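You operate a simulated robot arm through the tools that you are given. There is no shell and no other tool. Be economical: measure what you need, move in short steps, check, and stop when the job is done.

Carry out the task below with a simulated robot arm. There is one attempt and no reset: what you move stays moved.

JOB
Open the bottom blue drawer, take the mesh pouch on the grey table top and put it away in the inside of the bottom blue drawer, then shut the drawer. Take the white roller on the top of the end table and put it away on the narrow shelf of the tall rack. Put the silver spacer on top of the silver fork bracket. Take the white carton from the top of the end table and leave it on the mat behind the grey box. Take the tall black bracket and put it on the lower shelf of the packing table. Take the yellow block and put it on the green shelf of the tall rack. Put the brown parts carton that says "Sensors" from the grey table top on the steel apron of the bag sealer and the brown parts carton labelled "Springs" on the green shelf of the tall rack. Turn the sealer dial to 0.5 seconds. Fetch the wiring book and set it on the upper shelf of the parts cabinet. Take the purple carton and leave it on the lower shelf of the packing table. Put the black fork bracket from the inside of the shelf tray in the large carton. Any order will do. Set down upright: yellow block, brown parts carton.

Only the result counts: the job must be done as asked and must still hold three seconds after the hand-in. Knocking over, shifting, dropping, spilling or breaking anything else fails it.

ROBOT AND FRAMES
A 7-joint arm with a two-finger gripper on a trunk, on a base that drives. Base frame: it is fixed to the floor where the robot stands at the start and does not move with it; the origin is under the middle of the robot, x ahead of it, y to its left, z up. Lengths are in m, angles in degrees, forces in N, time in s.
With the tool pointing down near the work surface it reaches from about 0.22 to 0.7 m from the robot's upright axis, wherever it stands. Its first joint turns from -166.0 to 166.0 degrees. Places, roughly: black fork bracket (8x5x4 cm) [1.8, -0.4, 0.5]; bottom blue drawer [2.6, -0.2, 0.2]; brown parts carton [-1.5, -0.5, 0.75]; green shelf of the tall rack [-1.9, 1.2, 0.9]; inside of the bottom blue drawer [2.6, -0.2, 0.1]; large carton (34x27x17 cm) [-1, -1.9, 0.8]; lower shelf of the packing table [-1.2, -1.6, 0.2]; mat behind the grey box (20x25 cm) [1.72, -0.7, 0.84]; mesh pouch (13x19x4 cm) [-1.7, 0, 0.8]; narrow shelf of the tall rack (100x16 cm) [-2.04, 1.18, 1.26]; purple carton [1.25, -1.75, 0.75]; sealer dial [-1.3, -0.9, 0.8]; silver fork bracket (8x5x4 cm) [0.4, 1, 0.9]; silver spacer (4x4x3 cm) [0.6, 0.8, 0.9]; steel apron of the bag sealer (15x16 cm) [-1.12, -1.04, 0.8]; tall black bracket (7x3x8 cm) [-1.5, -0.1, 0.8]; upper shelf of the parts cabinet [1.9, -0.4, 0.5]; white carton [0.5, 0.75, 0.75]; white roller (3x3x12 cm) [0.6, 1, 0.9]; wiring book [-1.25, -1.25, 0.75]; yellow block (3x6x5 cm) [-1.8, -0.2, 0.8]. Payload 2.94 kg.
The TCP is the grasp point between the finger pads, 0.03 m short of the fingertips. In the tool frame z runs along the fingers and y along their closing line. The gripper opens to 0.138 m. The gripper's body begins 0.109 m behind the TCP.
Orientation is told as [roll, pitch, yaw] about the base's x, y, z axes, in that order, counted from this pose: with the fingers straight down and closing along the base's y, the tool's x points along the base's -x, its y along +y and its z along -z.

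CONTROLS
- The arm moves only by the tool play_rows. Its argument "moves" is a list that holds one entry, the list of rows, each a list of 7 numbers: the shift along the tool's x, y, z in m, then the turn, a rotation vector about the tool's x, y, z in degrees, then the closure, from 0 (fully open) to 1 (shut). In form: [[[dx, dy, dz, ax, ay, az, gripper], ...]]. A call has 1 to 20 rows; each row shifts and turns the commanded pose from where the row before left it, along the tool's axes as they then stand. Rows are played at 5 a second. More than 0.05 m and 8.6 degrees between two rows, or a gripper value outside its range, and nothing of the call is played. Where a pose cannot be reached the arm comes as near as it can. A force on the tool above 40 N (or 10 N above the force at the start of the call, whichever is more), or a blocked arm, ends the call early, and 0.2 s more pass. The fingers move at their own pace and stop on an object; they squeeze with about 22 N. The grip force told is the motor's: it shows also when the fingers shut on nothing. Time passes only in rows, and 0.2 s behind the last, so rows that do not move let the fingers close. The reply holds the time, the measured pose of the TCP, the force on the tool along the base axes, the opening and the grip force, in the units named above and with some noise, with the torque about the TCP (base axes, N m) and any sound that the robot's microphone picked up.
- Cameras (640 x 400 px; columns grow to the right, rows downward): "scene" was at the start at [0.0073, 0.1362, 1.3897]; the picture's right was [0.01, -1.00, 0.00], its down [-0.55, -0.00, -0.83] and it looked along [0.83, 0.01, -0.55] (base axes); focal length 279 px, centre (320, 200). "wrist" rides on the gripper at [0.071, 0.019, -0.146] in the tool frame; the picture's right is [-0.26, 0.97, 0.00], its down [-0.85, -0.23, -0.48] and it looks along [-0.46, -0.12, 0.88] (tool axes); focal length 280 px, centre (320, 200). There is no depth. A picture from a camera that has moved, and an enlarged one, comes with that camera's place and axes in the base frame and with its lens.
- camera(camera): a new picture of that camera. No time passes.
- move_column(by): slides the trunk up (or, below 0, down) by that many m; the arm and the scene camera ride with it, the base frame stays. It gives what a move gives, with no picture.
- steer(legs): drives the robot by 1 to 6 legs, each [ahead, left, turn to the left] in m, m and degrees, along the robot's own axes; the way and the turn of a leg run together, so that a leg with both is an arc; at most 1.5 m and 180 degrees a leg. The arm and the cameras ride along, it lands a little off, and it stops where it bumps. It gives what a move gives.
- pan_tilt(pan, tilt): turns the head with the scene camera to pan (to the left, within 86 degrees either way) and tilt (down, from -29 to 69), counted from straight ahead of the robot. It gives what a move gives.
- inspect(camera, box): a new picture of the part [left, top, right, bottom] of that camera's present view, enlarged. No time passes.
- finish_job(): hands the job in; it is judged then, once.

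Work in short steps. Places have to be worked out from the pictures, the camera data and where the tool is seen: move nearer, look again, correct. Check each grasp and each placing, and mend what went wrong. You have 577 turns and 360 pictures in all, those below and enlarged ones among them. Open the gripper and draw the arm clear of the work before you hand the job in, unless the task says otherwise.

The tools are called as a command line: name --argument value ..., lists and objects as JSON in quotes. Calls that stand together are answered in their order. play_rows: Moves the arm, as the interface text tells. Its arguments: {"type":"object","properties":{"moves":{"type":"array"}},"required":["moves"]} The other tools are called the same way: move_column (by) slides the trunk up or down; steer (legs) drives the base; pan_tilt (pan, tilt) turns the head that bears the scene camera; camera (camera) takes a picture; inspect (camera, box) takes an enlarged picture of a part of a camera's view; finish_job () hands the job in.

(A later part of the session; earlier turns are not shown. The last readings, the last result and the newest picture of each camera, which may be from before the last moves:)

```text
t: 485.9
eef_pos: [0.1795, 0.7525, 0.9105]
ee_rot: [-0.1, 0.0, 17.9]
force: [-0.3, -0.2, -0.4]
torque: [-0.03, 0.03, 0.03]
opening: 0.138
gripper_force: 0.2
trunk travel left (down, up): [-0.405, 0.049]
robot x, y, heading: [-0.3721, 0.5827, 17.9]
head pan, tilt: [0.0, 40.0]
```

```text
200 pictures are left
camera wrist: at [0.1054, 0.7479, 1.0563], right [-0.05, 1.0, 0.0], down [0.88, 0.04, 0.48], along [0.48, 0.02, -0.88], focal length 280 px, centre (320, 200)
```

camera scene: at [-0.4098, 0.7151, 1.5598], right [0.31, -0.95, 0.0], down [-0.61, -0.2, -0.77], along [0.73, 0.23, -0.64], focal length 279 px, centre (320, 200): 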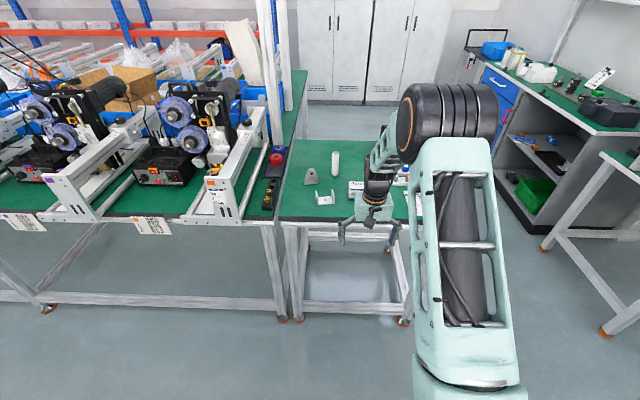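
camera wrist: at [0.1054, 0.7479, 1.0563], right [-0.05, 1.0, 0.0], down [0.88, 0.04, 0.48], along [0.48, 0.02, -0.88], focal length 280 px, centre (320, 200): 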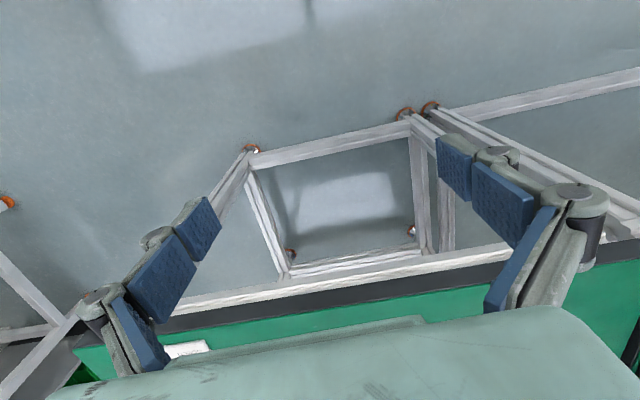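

Raise the hand and drive 0.27 ahead, then look down at the end table.

play_rows --moves '[[[0, 0, -0.05, 0, 0, 0, 0], [0, 0, -0.05, 0, 0, 0, 0], [0, 0, -0.05, 0, 0, 0, 0]]]'

steer --legs '[[0.27, 0, -0.6]]'

camera --camera "wrist"

camera --camera "scene"

```text
t: 486.7
eef_pos: [0.178, 0.7517, 1.06]
ee_rot: [-0.1, -0.1, 17.8]
force: [-0.5, 0.2, -0.5]
torque: [0.0, -0.04, 0.02]
opening: 0.1381
gripper_force: 0.0
trunk travel left (down, up): [-0.405, 0.049]
robot x, y, heading: [-0.3713, 0.5826, 17.9]
head pan, tilt: [0.0, 40.0]
```

```text
t: 488.6
eef_pos: [0.4396, 0.8253, 1.0593]
ee_rot: [0.0, 0.1, 17.1]
force: [0.4, -0.4, 0.4]
torque: [0.02, 0.04, -0.03]
opening: 0.138
gripper_force: 0.0
trunk travel left (down, up): [-0.405, 0.049]
robot x, y, heading: [-0.1124, 0.6654, 16.8]
head pan, tilt: [0.0, 40.0]
```

```text
199 pictures are left
camera wrist: at [0.3657, 0.8236, 1.2041], right [-0.03, 1.0, 0.0], down [0.88, 0.03, 0.48], along [0.48, 0.02, -0.88], focal length 280 px, centre (320, 200)
```

wrist: 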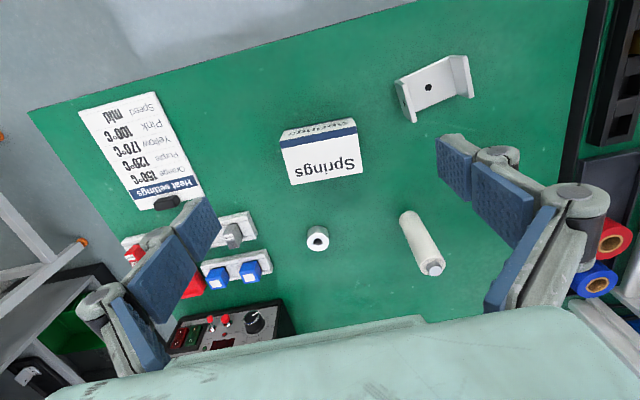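

```text
198 pictures are left
camera scene: at [-0.1485, 0.7967, 1.5598], right [0.29, -0.96, 0.0], down [-0.61, -0.19, -0.77], along [0.73, 0.22, -0.64], focal length 279 px, centre (320, 200)
```

scene: 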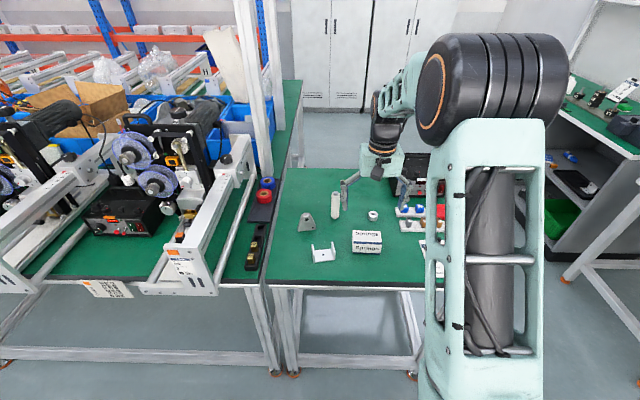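

Zoom into the silver fork bracket and spacer.

inspect --camera "wrist" --box '[360, 20, 500, 150]'

inspect --camera "scene" --box '[280, 180, 430, 280]'

```text
3.08 times, centred on (430, 85) of wrist
camera zoom: at [0.3657, 0.8236, 1.2041], right [-0.03, 1.0, 0.0], down [0.88, 0.03, 0.48], along [0.48, 0.02, -0.88], focal length 863 px, centre (-18, 554)
```

zoom: 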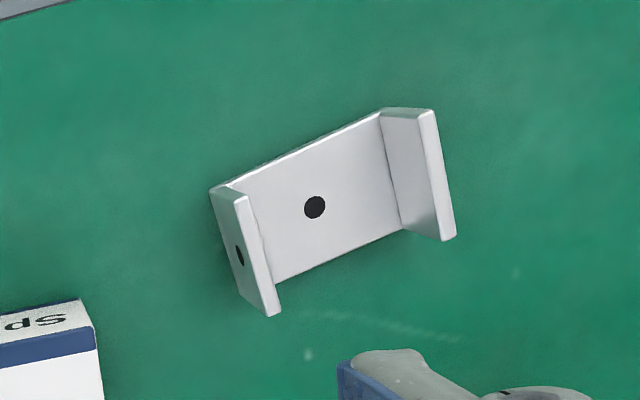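

```text
4.00 times, centred on (355, 230) of scene
camera zoom: at [-0.1485, 0.7967, 1.5598], right [0.29, -0.96, 0.0], down [-0.61, -0.19, -0.77], along [0.73, 0.22, -0.64], focal length 1117 px, centre (180, 80)
```

zoom: 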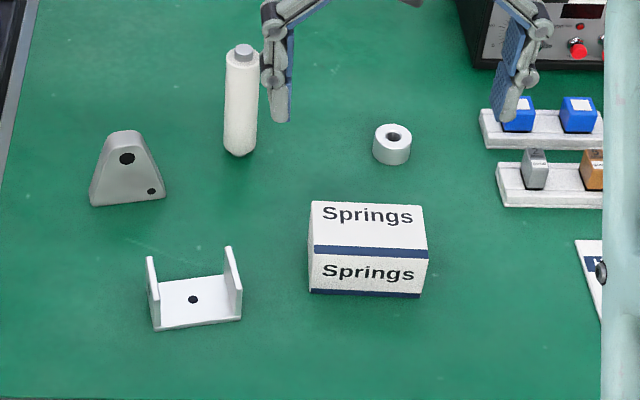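

The fork is a U lying with base down, base centre ≈(0.402,0.957), long axis 116°. The spacer (≈(0.613,0.829), top z≈0.865) will sit on the base between the prongs. Drive 0.1 ahead, move over the spacer with the hand turned to the placing yaw.

steer --legs '[[0.1, 0, 0]]'

play_rows --moves '[[[-0.034, -0.0234, 0, 0, 0, 0, 0.4], [-0.034, -0.0234, 0, 0, 0, 0, 0.4], [0, 0, 0, 0, 0, 8.07, 0.4], [0, 0, 0, 0, 0, 8.07, 0.4], [0, 0, 0, 0, 0, 8.07, 0.4], [0, 0, 0, 0, 0, 8.07, 0.4], [0, 0, 0, 0, 0, 8.07, 0.4], [0, 0, 0, 0, 0, 8.07, 0.4], [0, 0, 0, 0, 0, 8.07, 0.4], [0, 0, 0, 0, 0, 8.07, 0.4], [0, 0, 0, 0, 0, 8.07, 0.4], [0, 0, 0, 0, 0, 8.07, 0.4]]]'

camera --camera "wrist"

```text
t: 489.8
eef_pos: [0.5349, 0.8545, 1.0578]
ee_rot: [-0.1, 0.0, 17.0]
force: [-0.4, 0.2, -0.2]
torque: [-0.02, 0.03, -0.04]
opening: 0.1379
gripper_force: 0.0
trunk travel left (down, up): [-0.405, 0.049]
robot x, y, heading: [-0.0165, 0.6966, 17.3]
head pan, tilt: [0.0, 40.0]
```

```text
t: 492.4
eef_pos: [0.6138, 0.831, 1.0586]
ee_rot: [-0.1, 0.0, -63.8]
force: [-0.7, -0.5, -0.2]
torque: [0.01, 0.0, -0.04]
opening: 0.0828
gripper_force: 0.1
trunk travel left (down, up): [-0.405, 0.049]
robot x, y, heading: [-0.0163, 0.6927, 16.9]
head pan, tilt: [0.0, 40.0]
```

```text
195 pictures are left
camera wrist: at [0.598, 0.9026, 1.2041], right [0.98, 0.19, 0.0], down [0.17, -0.86, 0.48], along [0.09, -0.47, -0.88], focal length 280 px, centre (320, 200)
```

wrist: 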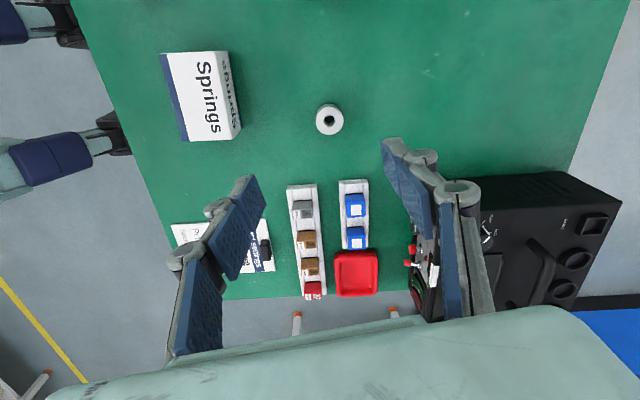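

Shift 1 cm, descend 0.16 and check.

play_rows --moves '[[[-0.0045, 0.01, 0, 0, 0, 0, 0.5], [0, 0, 0.05, 0, 0, 0, 0.5], [0, 0, 0.05, 0, 0, 0, 0.5], [0, 0, 0.05, 0, 0, 0, 0.5]]]'

camera --camera "wrist"

```text
t: 493.4
eef_pos: [0.625, 0.8292, 0.9094]
ee_rot: [0.0, -0.1, -63.6]
force: [0.3, -0.5, 0.2]
torque: [0.0, 0.02, 0.01]
opening: 0.0689
gripper_force: 0.1
trunk travel left (down, up): [-0.405, 0.049]
robot x, y, heading: [-0.0162, 0.6929, 17.3]
head pan, tilt: [0.0, 40.0]
```

```text
194 pictures are left
camera wrist: at [0.6097, 0.9031, 1.0539], right [0.98, 0.19, 0.0], down [0.17, -0.86, 0.48], along [0.09, -0.47, -0.88], focal length 280 px, centre (320, 200)
```

wrist: 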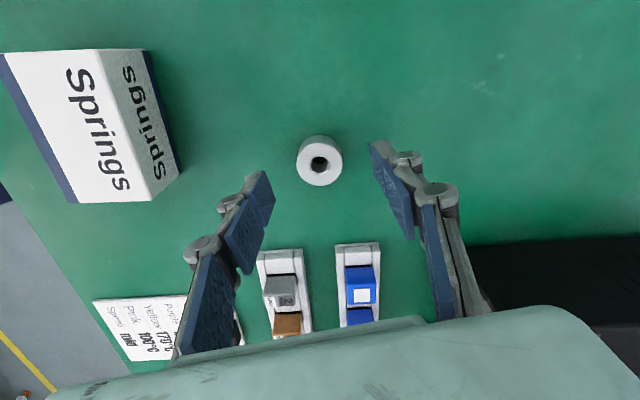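

Centred; top z≈0.867. Descend to 0.869, grip, lift.

play_rows --moves '[[[0, 0, 0.025, 0, 0, 0, 0.5], [0, 0, 0.015, 0, 0, 0, 0.5], [0, 0, 0, 0, 0, 0, 1], [0, 0, 0, 0, 0, 0, 1], [0, 0, 0, 0, 0, 0, 1]]]'

play_rows --moves '[[[0, 0, -0.02, 0, 0, 0, 1], [0, 0, -0.05, 0, 0, 0, 1], [0, 0, -0.05, 0, 0, 0, 1], [0, 0, -0.05, 0, 0, 0, 1]]]'

camera --camera "wrist"

```text
t: 494.6
eef_pos: [0.6236, 0.8303, 0.8695]
ee_rot: [0.1, -0.2, -63.6]
force: [-2.8, -2.8, 8.1]
torque: [-0.1, 0.11, -0.05]
opening: 0.0327
gripper_force: 22.0
trunk travel left (down, up): [-0.405, 0.049]
robot x, y, heading: [-0.0174, 0.6931, 17.2]
head pan, tilt: [0.0, 40.0]
```

```text
t: 495.6
eef_pos: [0.6246, 0.8316, 1.0403]
ee_rot: [0.0, -0.1, -63.6]
force: [-0.2, 0.0, -0.3]
torque: [0.02, -0.01, -0.04]
opening: 0.0327
gripper_force: 21.7
trunk travel left (down, up): [-0.405, 0.049]
robot x, y, heading: [-0.0208, 0.6937, 16.8]
head pan, tilt: [0.0, 40.0]
```

```text
193 pictures are left
camera wrist: at [0.6094, 0.9035, 1.1851], right [0.98, 0.19, 0.0], down [0.17, -0.86, 0.48], along [0.09, -0.47, -0.88], focal length 280 px, centre (320, 200)
```

wrist: 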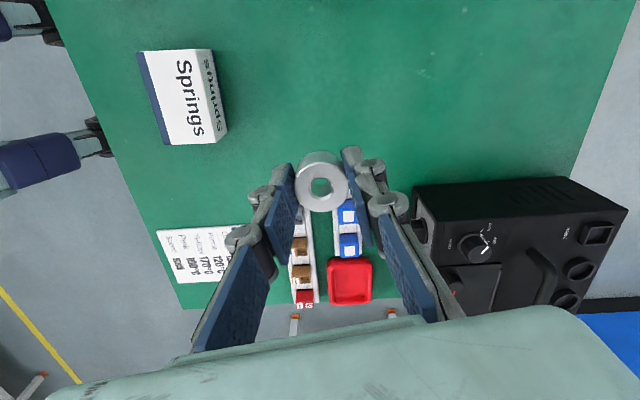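

Spacer held. Move above the fork base centre and look.

play_rows --moves '[[[0.0352, -0.0239, 0, 0, 0, 0, 1], [0.0352, -0.0239, 0, 0, 0, 0, 1], [0.0352, -0.0239, 0, 0, 0, 0, 1], [0.0352, -0.0239, 0, 0, 0, 0, 1], [0.0352, -0.0239, 0, 0, 0, 0, 1], [0.0352, -0.0239, 0, 0, 0, 0, 1]]]'

camera --camera "wrist"

inspect --camera "wrist" --box '[250, 60, 400, 210]'

inspect --camera "scene" --box '[220, 160, 380, 290]'

```text
t: 497.0
eef_pos: [0.4016, 0.9568, 1.0395]
ee_rot: [-0.1, -0.1, -63.7]
force: [0.6, 0.5, 0.0]
torque: [-0.03, 0.01, 0.0]
opening: 0.0326
gripper_force: 21.7
trunk travel left (down, up): [-0.405, 0.049]
robot x, y, heading: [-0.0204, 0.6926, 17.2]
head pan, tilt: [0.0, 40.0]
```

```text
192 pictures are left
camera wrist: at [0.3863, 1.0277, 1.1842], right [0.98, 0.19, 0.0], down [0.17, -0.86, 0.48], along [0.09, -0.47, -0.88], focal length 280 px, centre (320, 200)
```

wrist: 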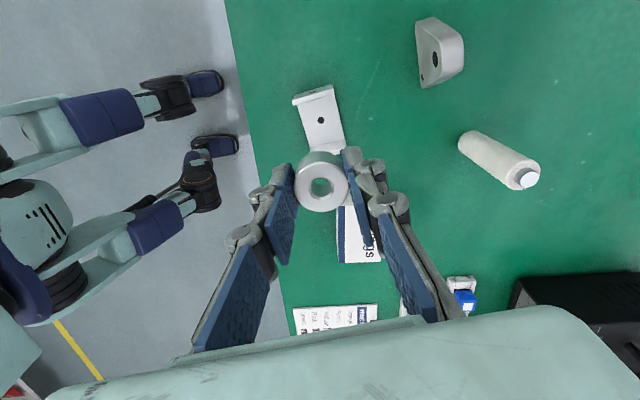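

```text
2.67 times, centred on (325, 135) of wrist
camera zoom: at [0.3863, 1.0277, 1.1842], right [0.98, 0.19, 0.0], down [0.17, -0.86, 0.48], along [0.09, -0.47, -0.88], focal length 748 px, centre (307, 373)
```

zoom: 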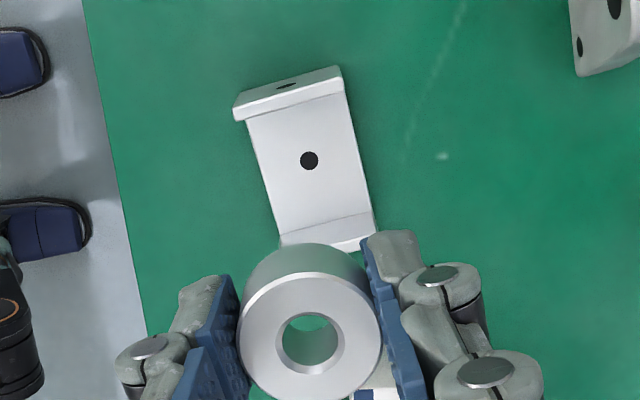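

```text
3.08 times, centred on (300, 225) of scene
camera zoom: at [-0.0547, 0.8259, 1.5597], right [0.29, -0.96, 0.0], down [-0.61, -0.19, -0.77], along [0.73, 0.22, -0.64], focal length 859 px, centre (382, 123)
```

zoom: 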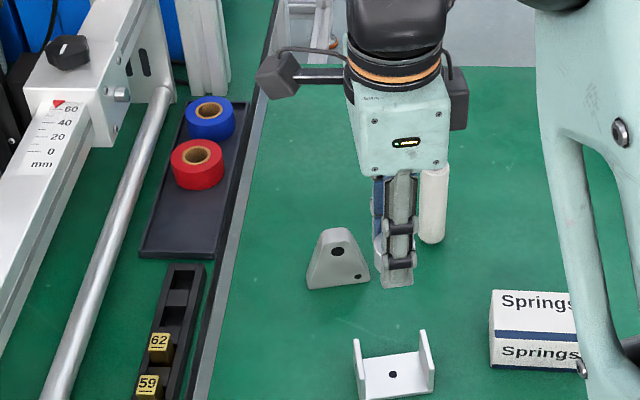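

Aligned with the plate hole within 4 mm. Shift 4 mm and descend to contact.

play_rows --moves '[[[-0.004, 0, 0.03, 0, 0, 0, 1], [0, 0, 0.04, 0, 0, 0, 1], [0, 0, 0.04, 0, 0, 0, 1], [0, 0, 0.03, 0, 0, 0, 1]]]'

camera --camera "wrist"

```text
t: 498.0
eef_pos: [0.4027, 0.9535, 0.899]
ee_rot: [0.0, 0.0, -63.7]
force: [-0.3, -0.3, -0.4]
torque: [0.0, -0.01, 0.02]
opening: 0.0328
gripper_force: 22.6
trunk travel left (down, up): [-0.405, 0.049]
robot x, y, heading: [-0.0185, 0.6937, 17.1]
head pan, tilt: [0.0, 40.0]
```

```text
189 pictures are left
camera wrist: at [0.3881, 1.0249, 1.0437], right [0.98, 0.2, 0.0], down [0.17, -0.86, 0.48], along [0.09, -0.47, -0.88], focal length 280 px, centre (320, 200)
```

wrist: 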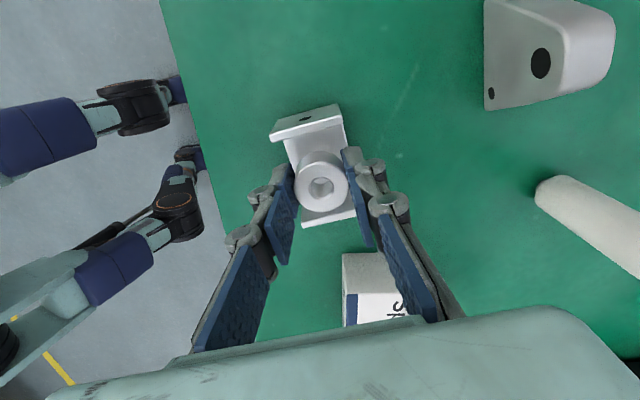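

Spacer is between the prongs. Lower to contact.

play_rows --moves '[[[0, 0, 0.012, 0, 0, 0, 1], [0, 0, 0.006, 0, 0, 0, 1], [0, 0, 0.004, 0, 0, 0, 1]]]'

play_rows --moves '[[[0, 0, 0.003, 0, 0, 0, 1]]]'

```text
t: 498.8
eef_pos: [0.4031, 0.9521, 0.8765]
ee_rot: [-0.1, -0.1, -63.6]
force: [0.2, 0.4, -0.1]
torque: [0.01, -0.01, 0.0]
opening: 0.0327
gripper_force: 22.1
trunk travel left (down, up): [-0.405, 0.049]
robot x, y, heading: [-0.0134, 0.6926, 17.5]
head pan, tilt: [0.0, 40.0]
```

```text
t: 499.2
eef_pos: [0.4033, 0.952, 0.8759]
ee_rot: [0.2, 0.0, -63.5]
force: [-3.0, -0.4, 14.5]
torque: [-0.04, 0.11, -0.03]
opening: 0.0324
gripper_force: 21.9
trunk travel left (down, up): [-0.405, 0.049]
robot x, y, heading: [-0.0196, 0.6989, 17.0]
head pan, tilt: [0.0, 40.0]
```

Contact on the plate. Release gently and rise.

play_rows --moves '[[[0, 0, -0.002, 0, 0, 0, 0.7], [0, 0, 0, 0, 0, 0, 0.6], [0, 0, 0, 0, 0, 0, 0.6], [0, 0, -0.03, 0, 0, 0, 0.6], [0, 0, -0.05, 0, 0, 0, 0.6], [0, 0, -0.05, 0, 0, 0, 0.6], [0, 0, -0.05, 0, 0, 0, 0.6]]]'

camera --camera "wrist"

inspect --camera "scene" --box '[260, 190, 420, 310]'

```text
t: 500.8
eef_pos: [0.4028, 0.9527, 1.0567]
ee_rot: [-0.1, 0.0, -63.6]
force: [-0.2, 0.6, -0.1]
torque: [-0.03, -0.03, 0.01]
opening: 0.0551
gripper_force: 0.3
trunk travel left (down, up): [-0.405, 0.049]
robot x, y, heading: [-0.013, 0.6937, 17.2]
head pan, tilt: [0.0, 40.0]
```

```text
188 pictures are left
camera wrist: at [0.3882, 1.0246, 1.2022], right [0.98, 0.19, 0.0], down [0.17, -0.86, 0.48], along [0.09, -0.47, -0.88], focal length 280 px, centre (320, 200)
```

wrist: 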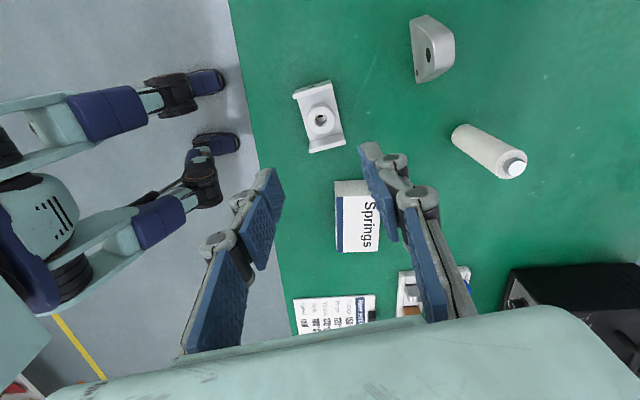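

```text
3.33 times, centred on (340, 250) of scene
camera zoom: at [-0.0545, 0.8253, 1.5598], right [0.29, -0.96, 0.0], down [-0.61, -0.19, -0.77], along [0.73, 0.22, -0.64], focal length 931 px, centre (253, 33)
```

zoom: 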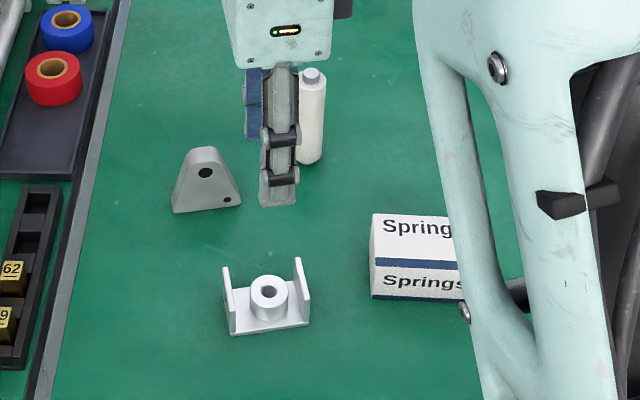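

Spacer sits properly. Now the white "Springs" carton: turn the hand back to neutral and look at it.

play_rows --moves '[[[0, 0, 0, 0, 0, -8.1, 0.3], [0, 0, 0, 0, 0, -8.1, 0.3], [0, 0, 0, 0, 0, -8.1, 0.3], [0, 0, 0, 0, 0, -8.1, 0.3], [0, 0, 0, 0, 0, -8.1, 0.2], [0, 0, 0, 0, 0, -8.1, 0.2], [0, 0, 0, 0, 0, -8.1, 0.2], [0, 0, 0, 0, 0, -8.1, 0.2], [0, 0, 0, 0, 0, -8.1, 0.2], [0, 0, 0, 0, 0, -8.1, 0.2], [0, -0.045, 0, 0, 0, 0, 0.2], [0, -0.045, 0, 0, 0, 0, 0.2], [0, -0.045, 0, 0, 0, 0, 0.2]]]'

camera --camera "wrist"

inspect --camera "wrist" --box '[240, 60, 400, 200]'

```text
t: 503.6
eef_pos: [0.4437, 0.8236, 1.0563]
ee_rot: [-0.1, 0.0, 17.6]
force: [-0.3, 0.6, 0.4]
torque: [-0.01, 0.01, 0.03]
opening: 0.1106
gripper_force: 0.1
trunk travel left (down, up): [-0.405, 0.049]
robot x, y, heading: [-0.018, 0.6957, 17.0]
head pan, tilt: [0.0, 40.0]
```

```text
186 pictures are left
camera wrist: at [0.3696, 0.8199, 1.201], right [-0.04, 1.0, 0.0], down [0.88, 0.03, 0.48], along [0.48, 0.02, -0.88], focal length 280 px, centre (320, 200)
```

wrist: 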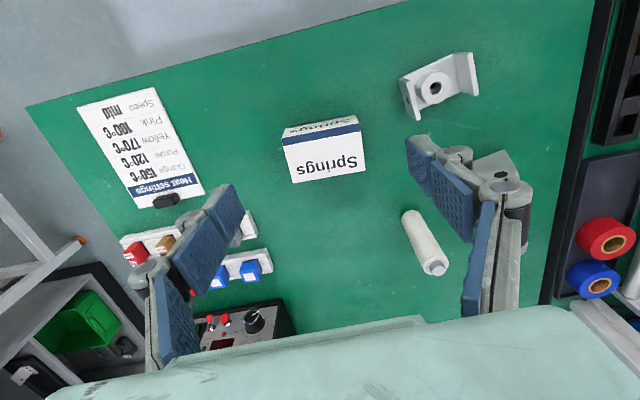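

```text
2.86 times, centred on (320, 130) of wrist
camera zoom: at [0.3696, 0.8199, 1.201], right [-0.04, 1.0, 0.0], down [0.88, 0.03, 0.48], along [0.48, 0.02, -0.88], focal length 801 px, centre (320, 400)
```

zoom: 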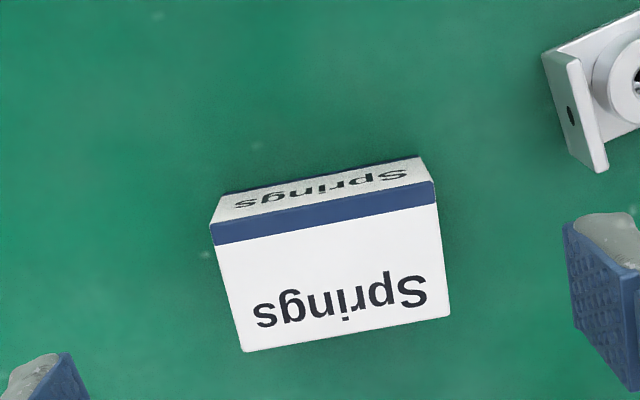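

White carton: 9.1×5.7×5 cm, centre ≈(0.480,0.831), long axis 104°. Grip it lengthwise at yaw 13.9°.

play_rows --moves '[[[-0.0363, -0.0042, 0, 0, 0, 3.7, 0.12], [0, 0, 0.05, 0, 0, 0, 0.12], [0, 0, 0.05, 0, 0, 0, 0.12]]]'

camera --camera "wrist"

```text
t: 504.4
eef_pos: [0.4804, 0.8311, 0.9554]
ee_rot: [0.0, 0.0, 13.8]
force: [-0.4, 0.6, 0.5]
torque: [-0.01, 0.01, 0.0]
opening: 0.1214
gripper_force: 0.2
trunk travel left (down, up): [-0.405, 0.049]
robot x, y, heading: [-0.0143, 0.6972, 16.9]
head pan, tilt: [0.0, 40.0]
```

```text
184 pictures are left
camera wrist: at [0.4063, 0.8332, 1.1012], right [0.03, 1.0, 0.0], down [0.88, -0.02, 0.48], along [0.48, -0.01, -0.88], focal length 280 px, centre (320, 200)
```

wrist: 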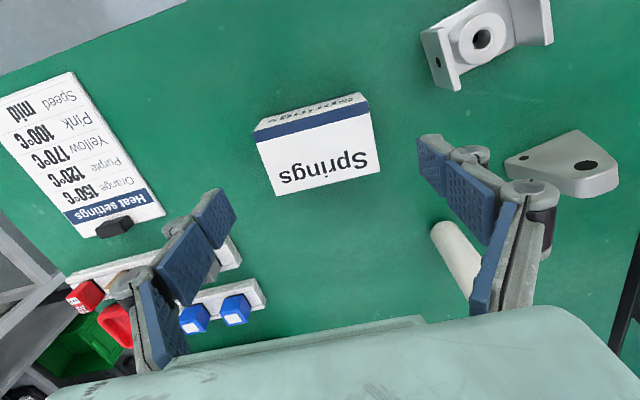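

Aligned. Descend, grip and lift.

play_rows --moves '[[[0, 0, 0.045, 0, 0, 0, 0.12], [0, 0, 0.035, 0, 0, 0, 0.12], [0, 0, 0, 0, 0, 0, 0.6], [0, 0, 0, 0, 0, 0, 1], [0, 0, 0, 0, 0, 0, 1], [0, 0, 0, 0, 0, 0, 1]]]'

play_rows --moves '[[[0, 0, -0.02, 0, 0, 0, 1], [0, 0, -0.05, 0, 0, 0, 1], [0, 0, -0.05, 0, 0, 0, 1], [0, 0, -0.05, 0, 0, 0, 1]]]'

camera --camera "wrist"

```text
t: 505.8
eef_pos: [0.4811, 0.8309, 0.877]
ee_rot: [0.0, 0.0, 13.6]
force: [1.0, -1.4, 0.1]
torque: [-0.1, -0.13, -0.02]
opening: 0.0897
gripper_force: 22.3
trunk travel left (down, up): [-0.405, 0.049]
robot x, y, heading: [-0.0205, 0.6946, 17.2]
head pan, tilt: [0.0, 40.0]
```

```text
t: 506.8
eef_pos: [0.4797, 0.8302, 1.0465]
ee_rot: [0.0, 0.0, 13.7]
force: [-0.1, 1.3, -2.1]
torque: [0.0, -0.03, 0.02]
opening: 0.0895
gripper_force: 21.7
trunk travel left (down, up): [-0.405, 0.049]
robot x, y, heading: [-0.0172, 0.6984, 17.2]
head pan, tilt: [0.0, 40.0]
```

```text
183 pictures are left
camera wrist: at [0.406, 0.832, 1.1921], right [0.03, 1.0, 0.0], down [0.88, -0.02, 0.48], along [0.48, -0.01, -0.88], focal length 280 px, centre (320, 200)
```

wrist: 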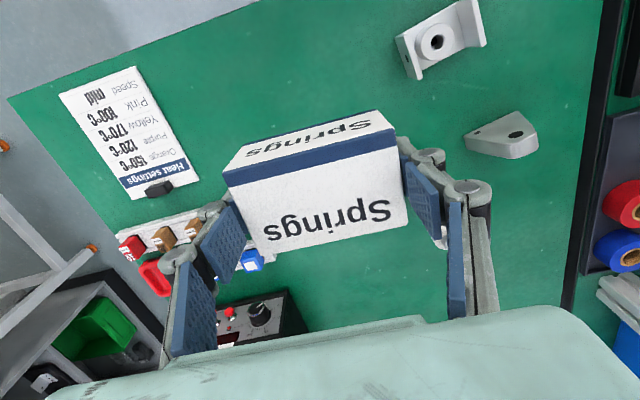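

White carton held. Drive back, into the aisle, along it, and turn right to face the bench.

steer --legs '[[-0.35, 0, 0], [0, -0.82, 0], [1.0, 0, 0], [0.55, 0, 0], [0, 0, -90]]'

camera --camera "scene"

camera --camera "wrist"

```text
t: 527.7
eef_pos: [1.501, -0.2585, 1.0458]
ee_rot: [0.1, 0.0, -77.6]
force: [-0.6, 0.0, -2.0]
torque: [-0.04, -0.01, -0.04]
opening: 0.0897
gripper_force: 22.0
trunk travel left (down, up): [-0.405, 0.049]
robot x, y, heading: [1.3783, 0.2418, -74.1]
head pan, tilt: [0.0, 40.0]
```

```text
182 pictures are left
camera scene: at [1.5071, 0.2745, 1.5598], right [-0.96, -0.27, 0.0], down [-0.17, 0.62, -0.77], along [0.21, -0.74, -0.64], focal length 279 px, centre (320, 200)
```

scene: 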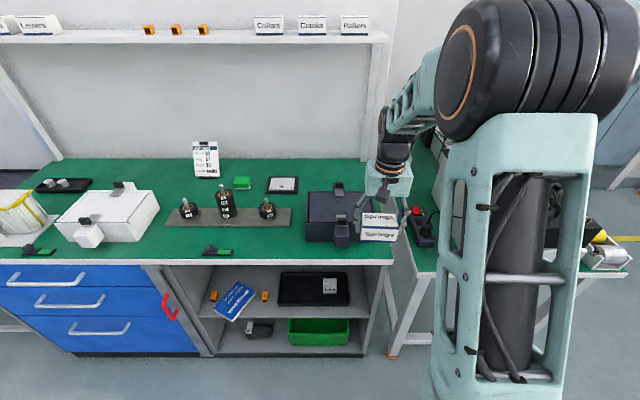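

```text
181 pictures are left
camera wrist: at [1.5045, -0.1858, 1.1915], right [1.0, -0.05, 0.0], down [-0.04, -0.88, 0.48], along [-0.02, -0.48, -0.88], focal length 280 px, centre (320, 200)
```

wrist: 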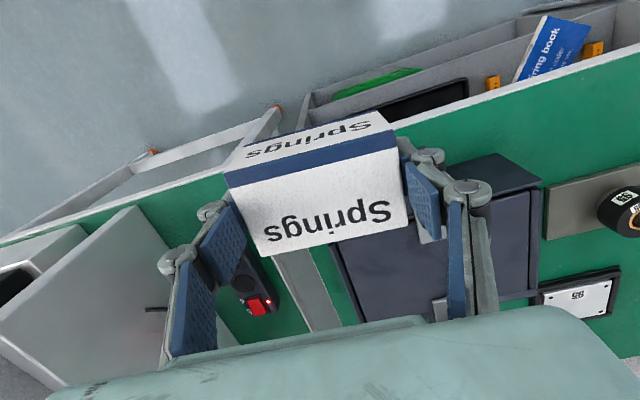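

The grey box hides the mat. Raise 4 cm, drive 0.3 ahead, shift left 0.08, and look behind the box.

play_rows --moves '[[[0, 0, -0.04, 0, 0, 0, 1], [0, 0, -0.03, 0, 0, 0, 1]]]'

steer --legs '[[0, 0.08, 1.3], [0.28, 0, 0]]'

camera --camera "scene"

camera --camera "wrist"

```text
t: 528.3
eef_pos: [1.5009, -0.2595, 1.116]
ee_rot: [0.0, -0.1, -77.7]
force: [0.4, 0.0, -0.8]
torque: [-0.03, -0.02, -0.02]
opening: 0.0896
gripper_force: 22.0
trunk travel left (down, up): [-0.405, 0.049]
robot x, y, heading: [1.3791, 0.2418, -74.4]
head pan, tilt: [0.0, 40.0]
```

```text
t: 531.2
eef_pos: [1.6697, -0.4999, 1.1158]
ee_rot: [0.0, -0.1, -76.3]
force: [-0.1, 0.1, -3.3]
torque: [0.02, 0.02, -0.02]
opening: 0.0897
gripper_force: 22.0
trunk travel left (down, up): [-0.405, 0.049]
robot x, y, heading: [1.5361, 0.0, -72.8]
head pan, tilt: [0.0, 40.0]
```

```text
180 pictures are left
camera scene: at [1.6641, 0.0326, 1.5598], right [-0.96, -0.29, 0.0], down [-0.19, 0.62, -0.77], along [0.22, -0.73, -0.64], focal length 279 px, centre (320, 200)
```

scene: 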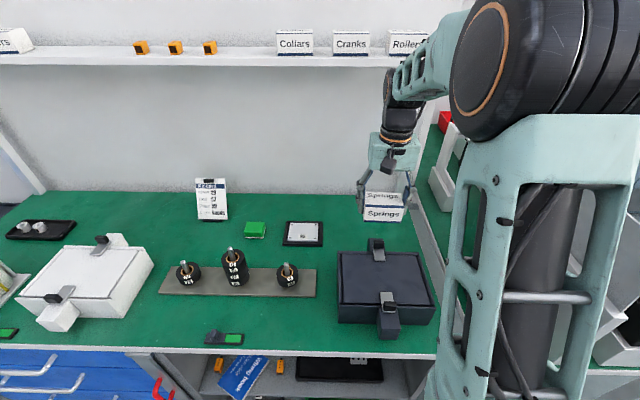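

```text
179 pictures are left
camera wrist: at [1.6717, -0.4274, 1.2614], right [1.0, -0.03, 0.0], down [-0.02, -0.88, 0.48], along [-0.01, -0.48, -0.88], focal length 280 px, centre (320, 200)
```

wrist: 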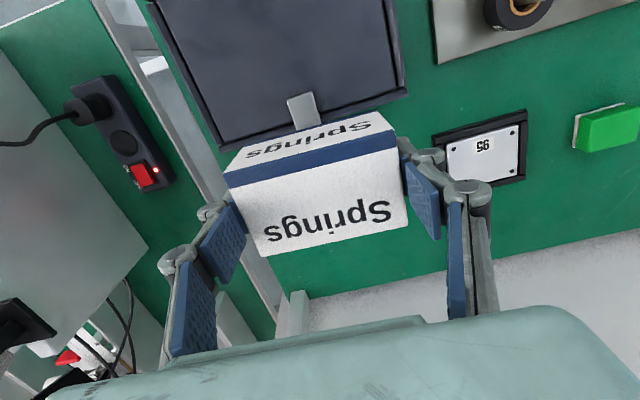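

No separate mat outline; the target spot is the bench-top area behind the dark grey box, centre ≈(1.72,-0.70). Drive 0.1 ahead, lower a bit (stay under the wall shelf), then move back over it.

steer --legs '[[0.1, 0, 0]]'

play_rows --moves '[[[-0.03, 0, 0.02, 0, 0, 0, 1], [-0.03, 0, 0.03, 0, 0, 0, 1], [-0.03, -0.0047, 0.03, 0, 0, 0, 1], [-0.0165, 0, 0.03, 0, 0, 0, 1]]]'

camera --camera "wrist"

camera --camera "scene"

```text
t: 532.0
eef_pos: [1.6728, -0.5087, 1.1161]
ee_rot: [0.0, -0.1, -76.3]
force: [0.4, 1.2, -2.4]
torque: [-0.01, 0.0, -0.01]
opening: 0.0894
gripper_force: 22.0
trunk travel left (down, up): [-0.405, 0.049]
robot x, y, heading: [1.5383, -0.011, -73.1]
head pan, tilt: [0.0, 40.0]
stopped in leg 1: the robot was blocked; the commanded pose is now the measured one
```

```text
t: 533.0
eef_pos: [1.6939, -0.6124, 1.005]
ee_rot: [0.0, 0.0, -76.4]
force: [0.4, -0.2, -3.1]
torque: [0.01, 0.05, 0.0]
opening: 0.0895
gripper_force: 21.7
trunk travel left (down, up): [-0.405, 0.049]
robot x, y, heading: [1.5375, -0.0099, -72.5]
head pan, tilt: [0.0, 40.0]
```

```text
178 pictures are left
camera wrist: at [1.6948, -0.5399, 1.1506], right [1.0, -0.03, 0.0], down [-0.02, -0.88, 0.48], along [-0.01, -0.48, -0.88], focal length 280 px, centre (320, 200)
```

wrist: 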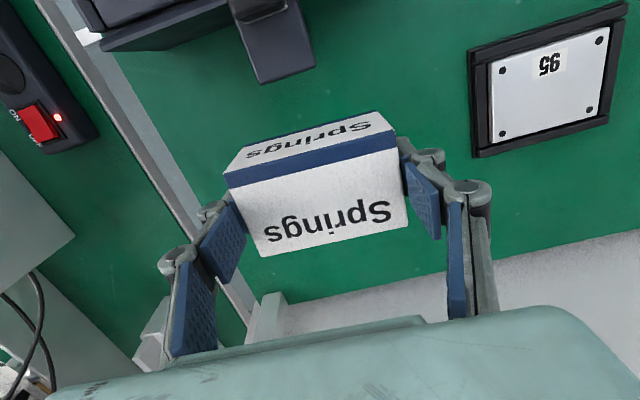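

```text
177 pictures are left
camera scene: at [1.6667, 0.0243, 1.5598], right [-0.96, -0.29, 0.0], down [-0.19, 0.62, -0.77], along [0.22, -0.73, -0.64], focal length 279 px, centre (320, 200)
```

scene: 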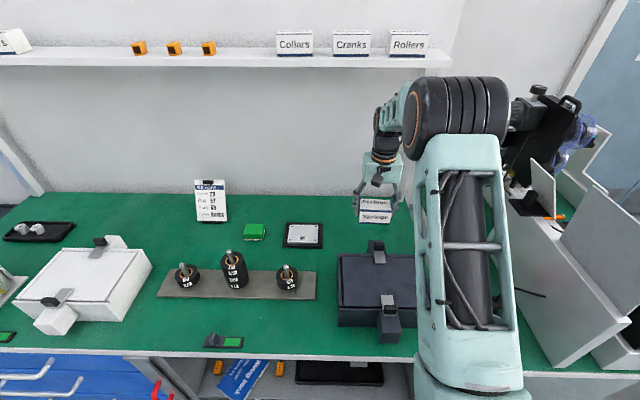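

Blocked by the cabinet front; the arm must cover the rest. Move the hand back over the spot and lower to just above.

play_rows --moves '[[[-0.028, 0.0015, 0.02, 0, 0, 0, 1], [-0.028, 0.0015, 0.02, 0, 0, 0, 1], [-0.028, 0.0015, 0.02, 0, 0, 0, 1], [0, 0, 0.03, 0, 0, 0, 1], [0, 0, 0.02, 0, 0, 0, 1]]]'

inspect --camera "scene" --box '[290, 120, 460, 300]'

```text
t: 534.2
eef_pos: [1.7169, -0.6929, 0.8965]
ee_rot: [0.0, -0.1, -76.3]
force: [-1.1, 0.1, -1.9]
torque: [-0.03, -0.01, -0.01]
opening: 0.0894
gripper_force: 22.5
trunk travel left (down, up): [-0.405, 0.049]
robot x, y, heading: [1.5402, -0.0112, -72.9]
head pan, tilt: [0.0, 40.0]
```

```text
2.22 times, centred on (375, 210) of scene
camera zoom: at [1.6666, 0.0249, 1.5598], right [-0.96, -0.29, 0.0], down [-0.19, 0.61, -0.77], along [0.22, -0.73, -0.64], focal length 620 px, centre (198, 178)
```

zoom: 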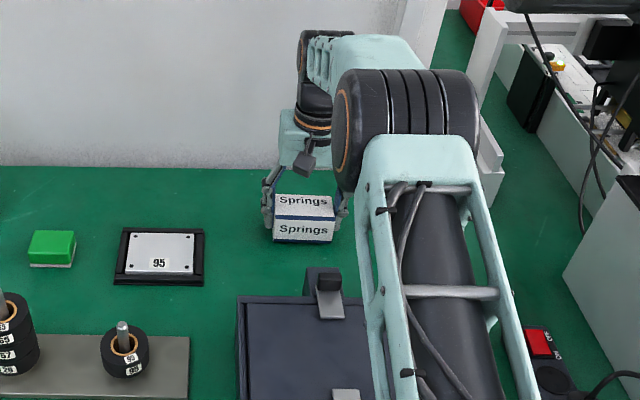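

Over the spot. Lower to contact.

play_rows --moves '[[[0, 0, 0.006, 0, 0, 0, 1], [0, 0, 0.005, 0, 0, 0, 1], [0, 0, 0.005, 0, 0, 0, 1]]]'

play_rows --moves '[[[0, 0, 0.005, 0, 0, 0, 1]]]'

```text
t: 535.0
eef_pos: [1.7173, -0.6935, 0.8846]
ee_rot: [0.0, -0.5, -76.5]
force: [-1.5, 3.1, 19.2]
torque: [0.09, -0.04, -0.07]
opening: 0.0896
gripper_force: 22.1
trunk travel left (down, up): [-0.405, 0.049]
robot x, y, heading: [1.5389, -0.0105, -73.0]
head pan, tilt: [0.0, 40.0]
```

```text
t: 535.4
eef_pos: [1.7176, -0.6937, 0.8794]
ee_rot: [0.0, -0.4, -76.3]
force: [1.8, -1.4, 17.7]
torque: [-0.04, -0.01, -0.01]
opening: 0.0897
gripper_force: 21.8
trunk travel left (down, up): [-0.405, 0.049]
robot x, y, heading: [1.5407, -0.0119, -72.9]
head pan, tilt: [0.0, 40.0]
```

Contact at the expected height. Release and rise, retracting the hand.

play_rows --moves '[[[0, 0, -0.003, 0, 0, 0, 0.3], [0, 0, 0, 0, 0, 0, 0.2], [0, 0, 0, 0, 0, 0, 0.2], [0, 0, -0.04, 0, 0, 0, 0.2], [0, 0, -0.04, 0, 0, 0, 0.2], [0, 0, -0.04, 0, 0, 0, 0.2], [0.04, 0, -0.02, 0, 0, 0, 0.2], [0.045, 0, 0, 0, 0, 0, 0.2], [0.045, 0, 0, 0, 0, 0, 0.2]]]'

camera --camera "wrist"

inspect --camera "scene" --box '[260, 120, 460, 320]'

```text
t: 537.4
eef_pos: [1.686, -0.5676, 1.0176]
ee_rot: [0.1, -0.2, -76.3]
force: [0.0, 0.2, 0.5]
torque: [-0.01, 0.05, 0.01]
opening: 0.1105
gripper_force: 0.0
trunk travel left (down, up): [-0.405, 0.049]
robot x, y, heading: [1.5362, -0.012, -72.9]
head pan, tilt: [0.0, 40.0]
```

```text
175 pictures are left
camera wrist: at [1.6876, -0.494, 1.1639], right [1.0, -0.03, 0.0], down [-0.02, -0.88, 0.48], along [-0.01, -0.48, -0.88], focal length 280 px, centre (320, 200)
```

wrist: 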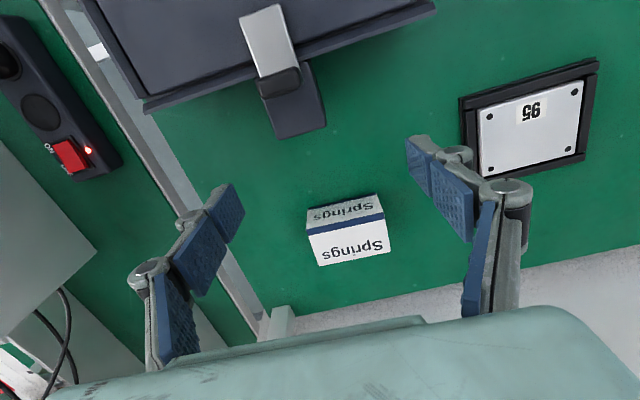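

```text
2.00 times, centred on (360, 220) of scene
camera zoom: at [1.6663, 0.0259, 1.5598], right [-0.96, -0.29, 0.0], down [-0.19, 0.61, -0.77], along [0.22, -0.73, -0.64], focal length 558 px, centre (240, 160)
```

zoom: 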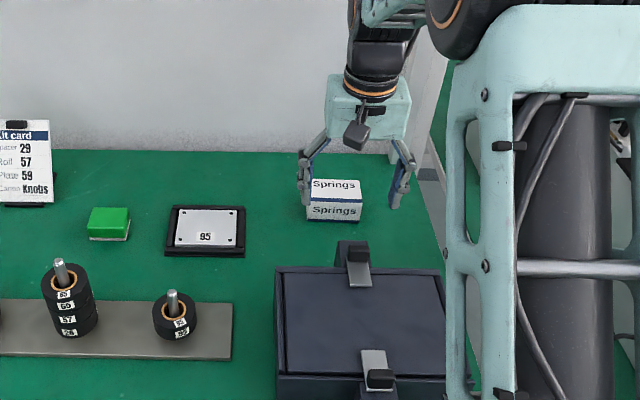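

White carton placed. Raise, back off 0.35 m, and slide left 1.0 m to face the blue drawers.

play_rows --moves '[[[0, 0, -0.04, 0, 0, 0, 0]]]'

steer --legs '[[-0.4, 0, 0], [0, 1.0, 0]]'

pan_tilt --pan 0 --tilt 45

camera --camera "scene"

```text
t: 537.8
eef_pos: [1.6859, -0.5676, 1.0588]
ee_rot: [0.0, -0.1, -76.3]
force: [0.3, -0.5, 0.3]
torque: [0.01, 0.01, 0.04]
opening: 0.1379
gripper_force: 0.1
trunk travel left (down, up): [-0.405, 0.049]
robot x, y, heading: [1.5368, -0.0084, -72.9]
head pan, tilt: [0.0, 40.0]
```

```text
t: 549.1
eef_pos: [2.5414, 0.1127, 1.0579]
ee_rot: [0.0, -0.1, -76.0]
force: [-0.7, 0.3, 0.1]
torque: [0.01, 0.02, 0.02]
opening: 0.1378
gripper_force: 0.1
trunk travel left (down, up): [-0.405, 0.049]
robot x, y, heading: [2.388, 0.6721, -72.7]
head pan, tilt: [0.0, 40.0]
```

```text
t: 549.8
eef_pos: [2.5408, 0.1125, 1.0577]
ee_rot: [0.0, -0.2, -76.1]
force: [0.2, -0.3, -0.4]
torque: [0.01, 0.01, 0.0]
opening: 0.1383
gripper_force: 0.1
trunk travel left (down, up): [-0.405, 0.049]
robot x, y, heading: [2.3885, 0.6721, -72.9]
head pan, tilt: [0.0, 45.0]
```

```text
173 pictures are left
camera scene: at [2.5164, 0.7097, 1.5525], right [-0.95, -0.3, 0.0], down [-0.21, 0.67, -0.71], along [0.21, -0.68, -0.71], focal length 279 px, centre (320, 200)
```

scene: 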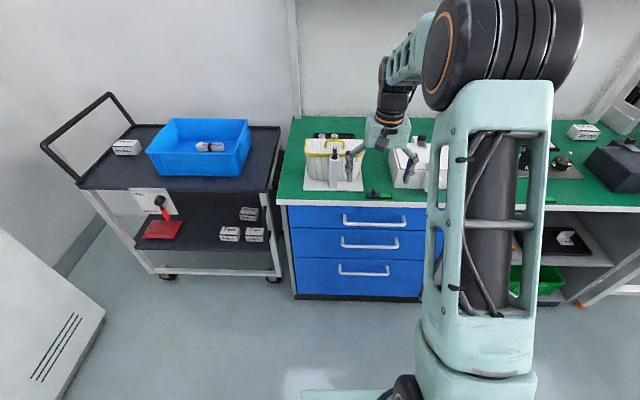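

Bottom drawer: spans a≈2.10–2.73, z≈0.15–0.50, handle bar at a≈2.41, z≈0.445, l≈-0.725. Check the space behind, lower the trunk and orient the hand horizontal with vertical closing.

pan_tilt --pan -85 --tilt 45

camera --camera "scene"

pan_tilt --pan 85 --tilt 45

camera --camera "scene"

move_column --by -0.4

play_rows --moves '[[[0, 0, 0, 0, 0, -8, 0.3], [0, 0, 0, 0, 0, -8, 0.3], [0, 0, 0, 0, 0, -8, 0.3], [0, 0, 0, 0, 0, -8, 0.3], [0, 0, 0, 0, 0, -8, 0.3], [0, 0, 0, 0, 0, -8, 0.3], [0, 0, 0, 0, 0, -8, 0.3], [0, 0, 0, 0, 0, -8, 0.3], [0, 0, 0, 0, 0, -8, 0.3], [0, 0, 0, 0, 0, -8, 0.3], [0, 0, 0, 0, 0, -7, 0.3]]]'

play_rows --moves '[[[0, 0, 0, 8, 0, 0, 0.3], [0, 0, 0, 8, 0, 0, 0.3], [0, 0, 0, 8, 0, 0, 0.3], [0, 0, 0, 8, 0, 0, 0.3], [0, 0, 0, 8, 0, 0, 0.3], [0, 0, 0, 8, 0, 0, 0.3], [0, 0, 0, 8, 0, 0, 0.3], [0, 0, 0, 8, 0, 0, 0.3], [0, 0, 0, 8, 0, 0, 0.3], [0, 0, 0, 8, 0, 0, 0.3], [0, 0, 0, 8, 0, 0, 0.3]]]'

camera --camera "wrist"

```text
t: 551.4
eef_pos: [2.5413, 0.1123, 1.0584]
ee_rot: [0.0, -0.1, -76.0]
force: [0.2, 1.0, -0.2]
torque: [-0.01, 0.02, 0.0]
opening: 0.1381
gripper_force: 0.0
trunk travel left (down, up): [-0.405, 0.049]
robot x, y, heading: [2.3898, 0.6701, -72.4]
head pan, tilt: [-85.0, 45.0]
```

```text
172 pictures are left
camera scene: at [2.417, 0.7564, 1.5525], right [-0.38, 0.92, 0.0], down [0.65, 0.27, -0.71], along [-0.65, -0.27, -0.71], focal length 279 px, centre (320, 200)
```

scene: 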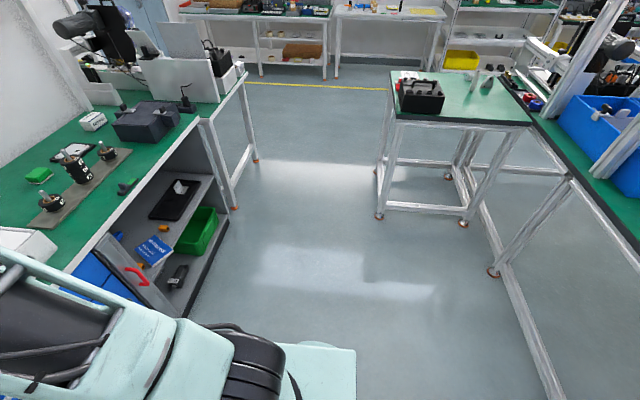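

```text
t: 553.9
eef_pos: [2.5414, 0.1132, 1.0572]
ee_rot: [-0.1, -0.1, -76.0]
force: [0.6, -0.4, -1.2]
torque: [0.01, -0.02, 0.0]
opening: 0.1381
gripper_force: 0.1
trunk travel left (down, up): [-0.405, 0.049]
robot x, y, heading: [2.3876, 0.6702, -72.9]
head pan, tilt: [85.0, 45.0]
```

```text
171 pictures are left
camera scene: at [2.5716, 0.8047, 1.5525], right [0.21, -0.98, 0.0], down [-0.69, -0.15, -0.71], along [0.69, 0.15, -0.71], focal length 279 px, centre (320, 200)
```

scene: 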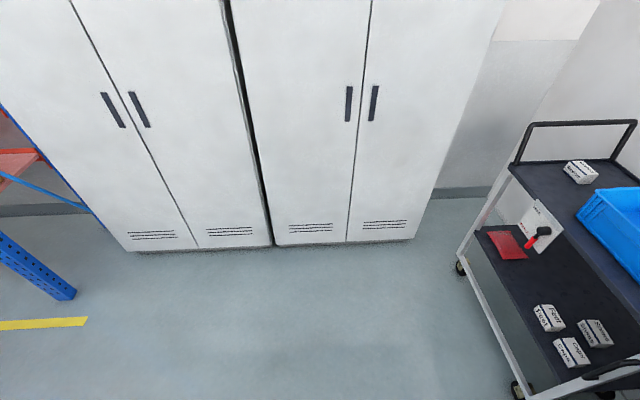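

```text
t: 557.8
eef_pos: [2.5422, 0.1135, 0.6587]
ee_rot: [-0.1, -0.1, -76.0]
force: [0.0, -0.6, 0.0]
torque: [-0.02, -0.01, 0.03]
opening: 0.1379
gripper_force: 0.0
trunk travel left (down, up): [-0.005, 0.449]
robot x, y, heading: [2.3913, 0.6693, -72.7]
head pan, tilt: [85.0, 45.0]
```

```text
t: 560.2
eef_pos: [2.5421, 0.1137, 0.6587]
ee_rot: [-0.1, 0.0, 11.2]
force: [-0.1, -0.8, 0.6]
torque: [0.0, 0.0, 0.02]
opening: 0.0968
gripper_force: 0.1
trunk travel left (down, up): [-0.005, 0.449]
robot x, y, heading: [2.3901, 0.6707, -72.8]
head pan, tilt: [85.0, 45.0]
```

```text
t: 562.6
eef_pos: [2.5408, 0.1133, 0.6585]
ee_rot: [-88.2, 0.1, 11.0]
force: [-0.7, 1.0, 0.5]
torque: [-0.02, 0.01, 0.01]
opening: 0.0962
gripper_force: 0.0
trunk travel left (down, up): [-0.005, 0.449]
robot x, y, heading: [2.3868, 0.6684, -72.7]
head pan, tilt: [85.0, 45.0]
```

```text
170 pictures are left
camera wrist: at [2.4428, 0.2433, 0.6436], right [0.25, 0.08, -0.96], down [0.74, 0.62, 0.24], along [0.62, -0.78, 0.1], focal length 280 px, centre (320, 200)
```

wrist: 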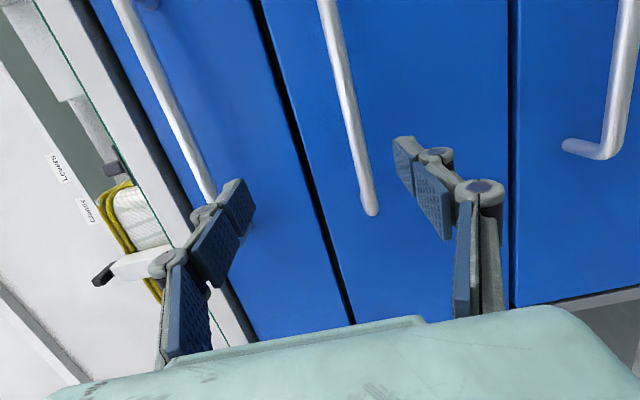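

Space is fine. The handle left end projects at a≈2.51, z≈0.446 as expected. Lower the hand in front of the bottom handle and square it.

play_rows --moves '[[[0, 0, -0.02, 0, -6, 0, 0.3], [0.0245, 0.04, 0, 0, 0, 0, 0.3], [0.0245, 0.04, 0, 0, 0, 0, 0.3], [0, 0.045, 0, 0, 0, 0, 0.3], [0, 0.045, 0, 0, 0, 0, 0.3], [0, 0.042, 0, 0, 0, 0, 0.3]]]'

camera --camera "wrist"

pan_tilt --pan 0 --tilt 45

camera --camera "scene"

```text
t: 564.0
eef_pos: [2.4879, 0.1239, 0.4552]
ee_rot: [-88.5, 0.2, 17.0]
force: [-0.5, 0.7, 0.4]
torque: [0.01, -0.02, 0.01]
opening: 0.0964
gripper_force: 0.0
trunk travel left (down, up): [-0.005, 0.449]
robot x, y, heading: [2.3892, 0.6702, -72.6]
head pan, tilt: [85.0, 45.0]
```

```text
169 pictures are left
camera wrist: at [2.3775, 0.2429, 0.4399], right [0.24, 0.1, -0.97], down [0.68, 0.7, 0.24], along [0.7, -0.71, 0.1], focal length 280 px, centre (320, 200)
```

wrist: 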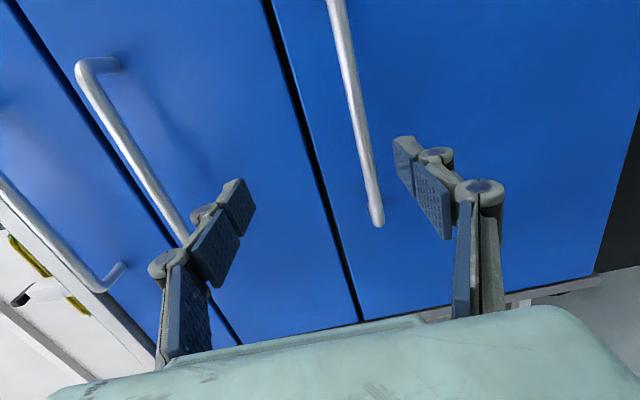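

```text
t: 565.6
eef_pos: [2.4875, 0.1235, 0.4562]
ee_rot: [-88.6, 0.3, 16.9]
force: [0.7, -0.5, 0.1]
torque: [-0.02, 0.0, 0.0]
opening: 0.0964
gripper_force: 0.0
trunk travel left (down, up): [-0.005, 0.449]
robot x, y, heading: [2.3892, 0.669, -72.6]
head pan, tilt: [0.0, 45.0]
```

```text
168 pictures are left
camera scene: at [2.5165, 0.7155, 1.1525], right [-0.95, -0.3, 0.0], down [-0.21, 0.67, -0.71], along [0.21, -0.68, -0.7], focal length 279 px, centre (320, 200)
```

scene: 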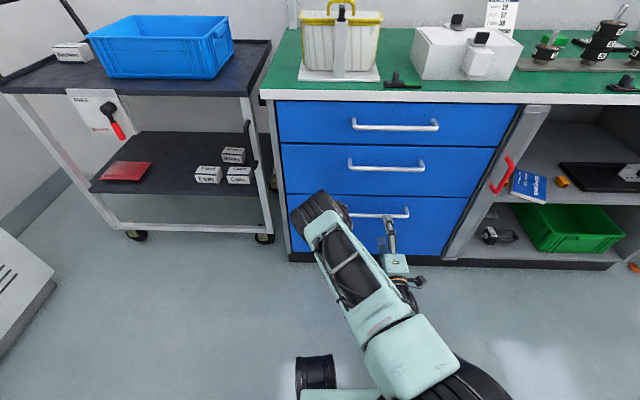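

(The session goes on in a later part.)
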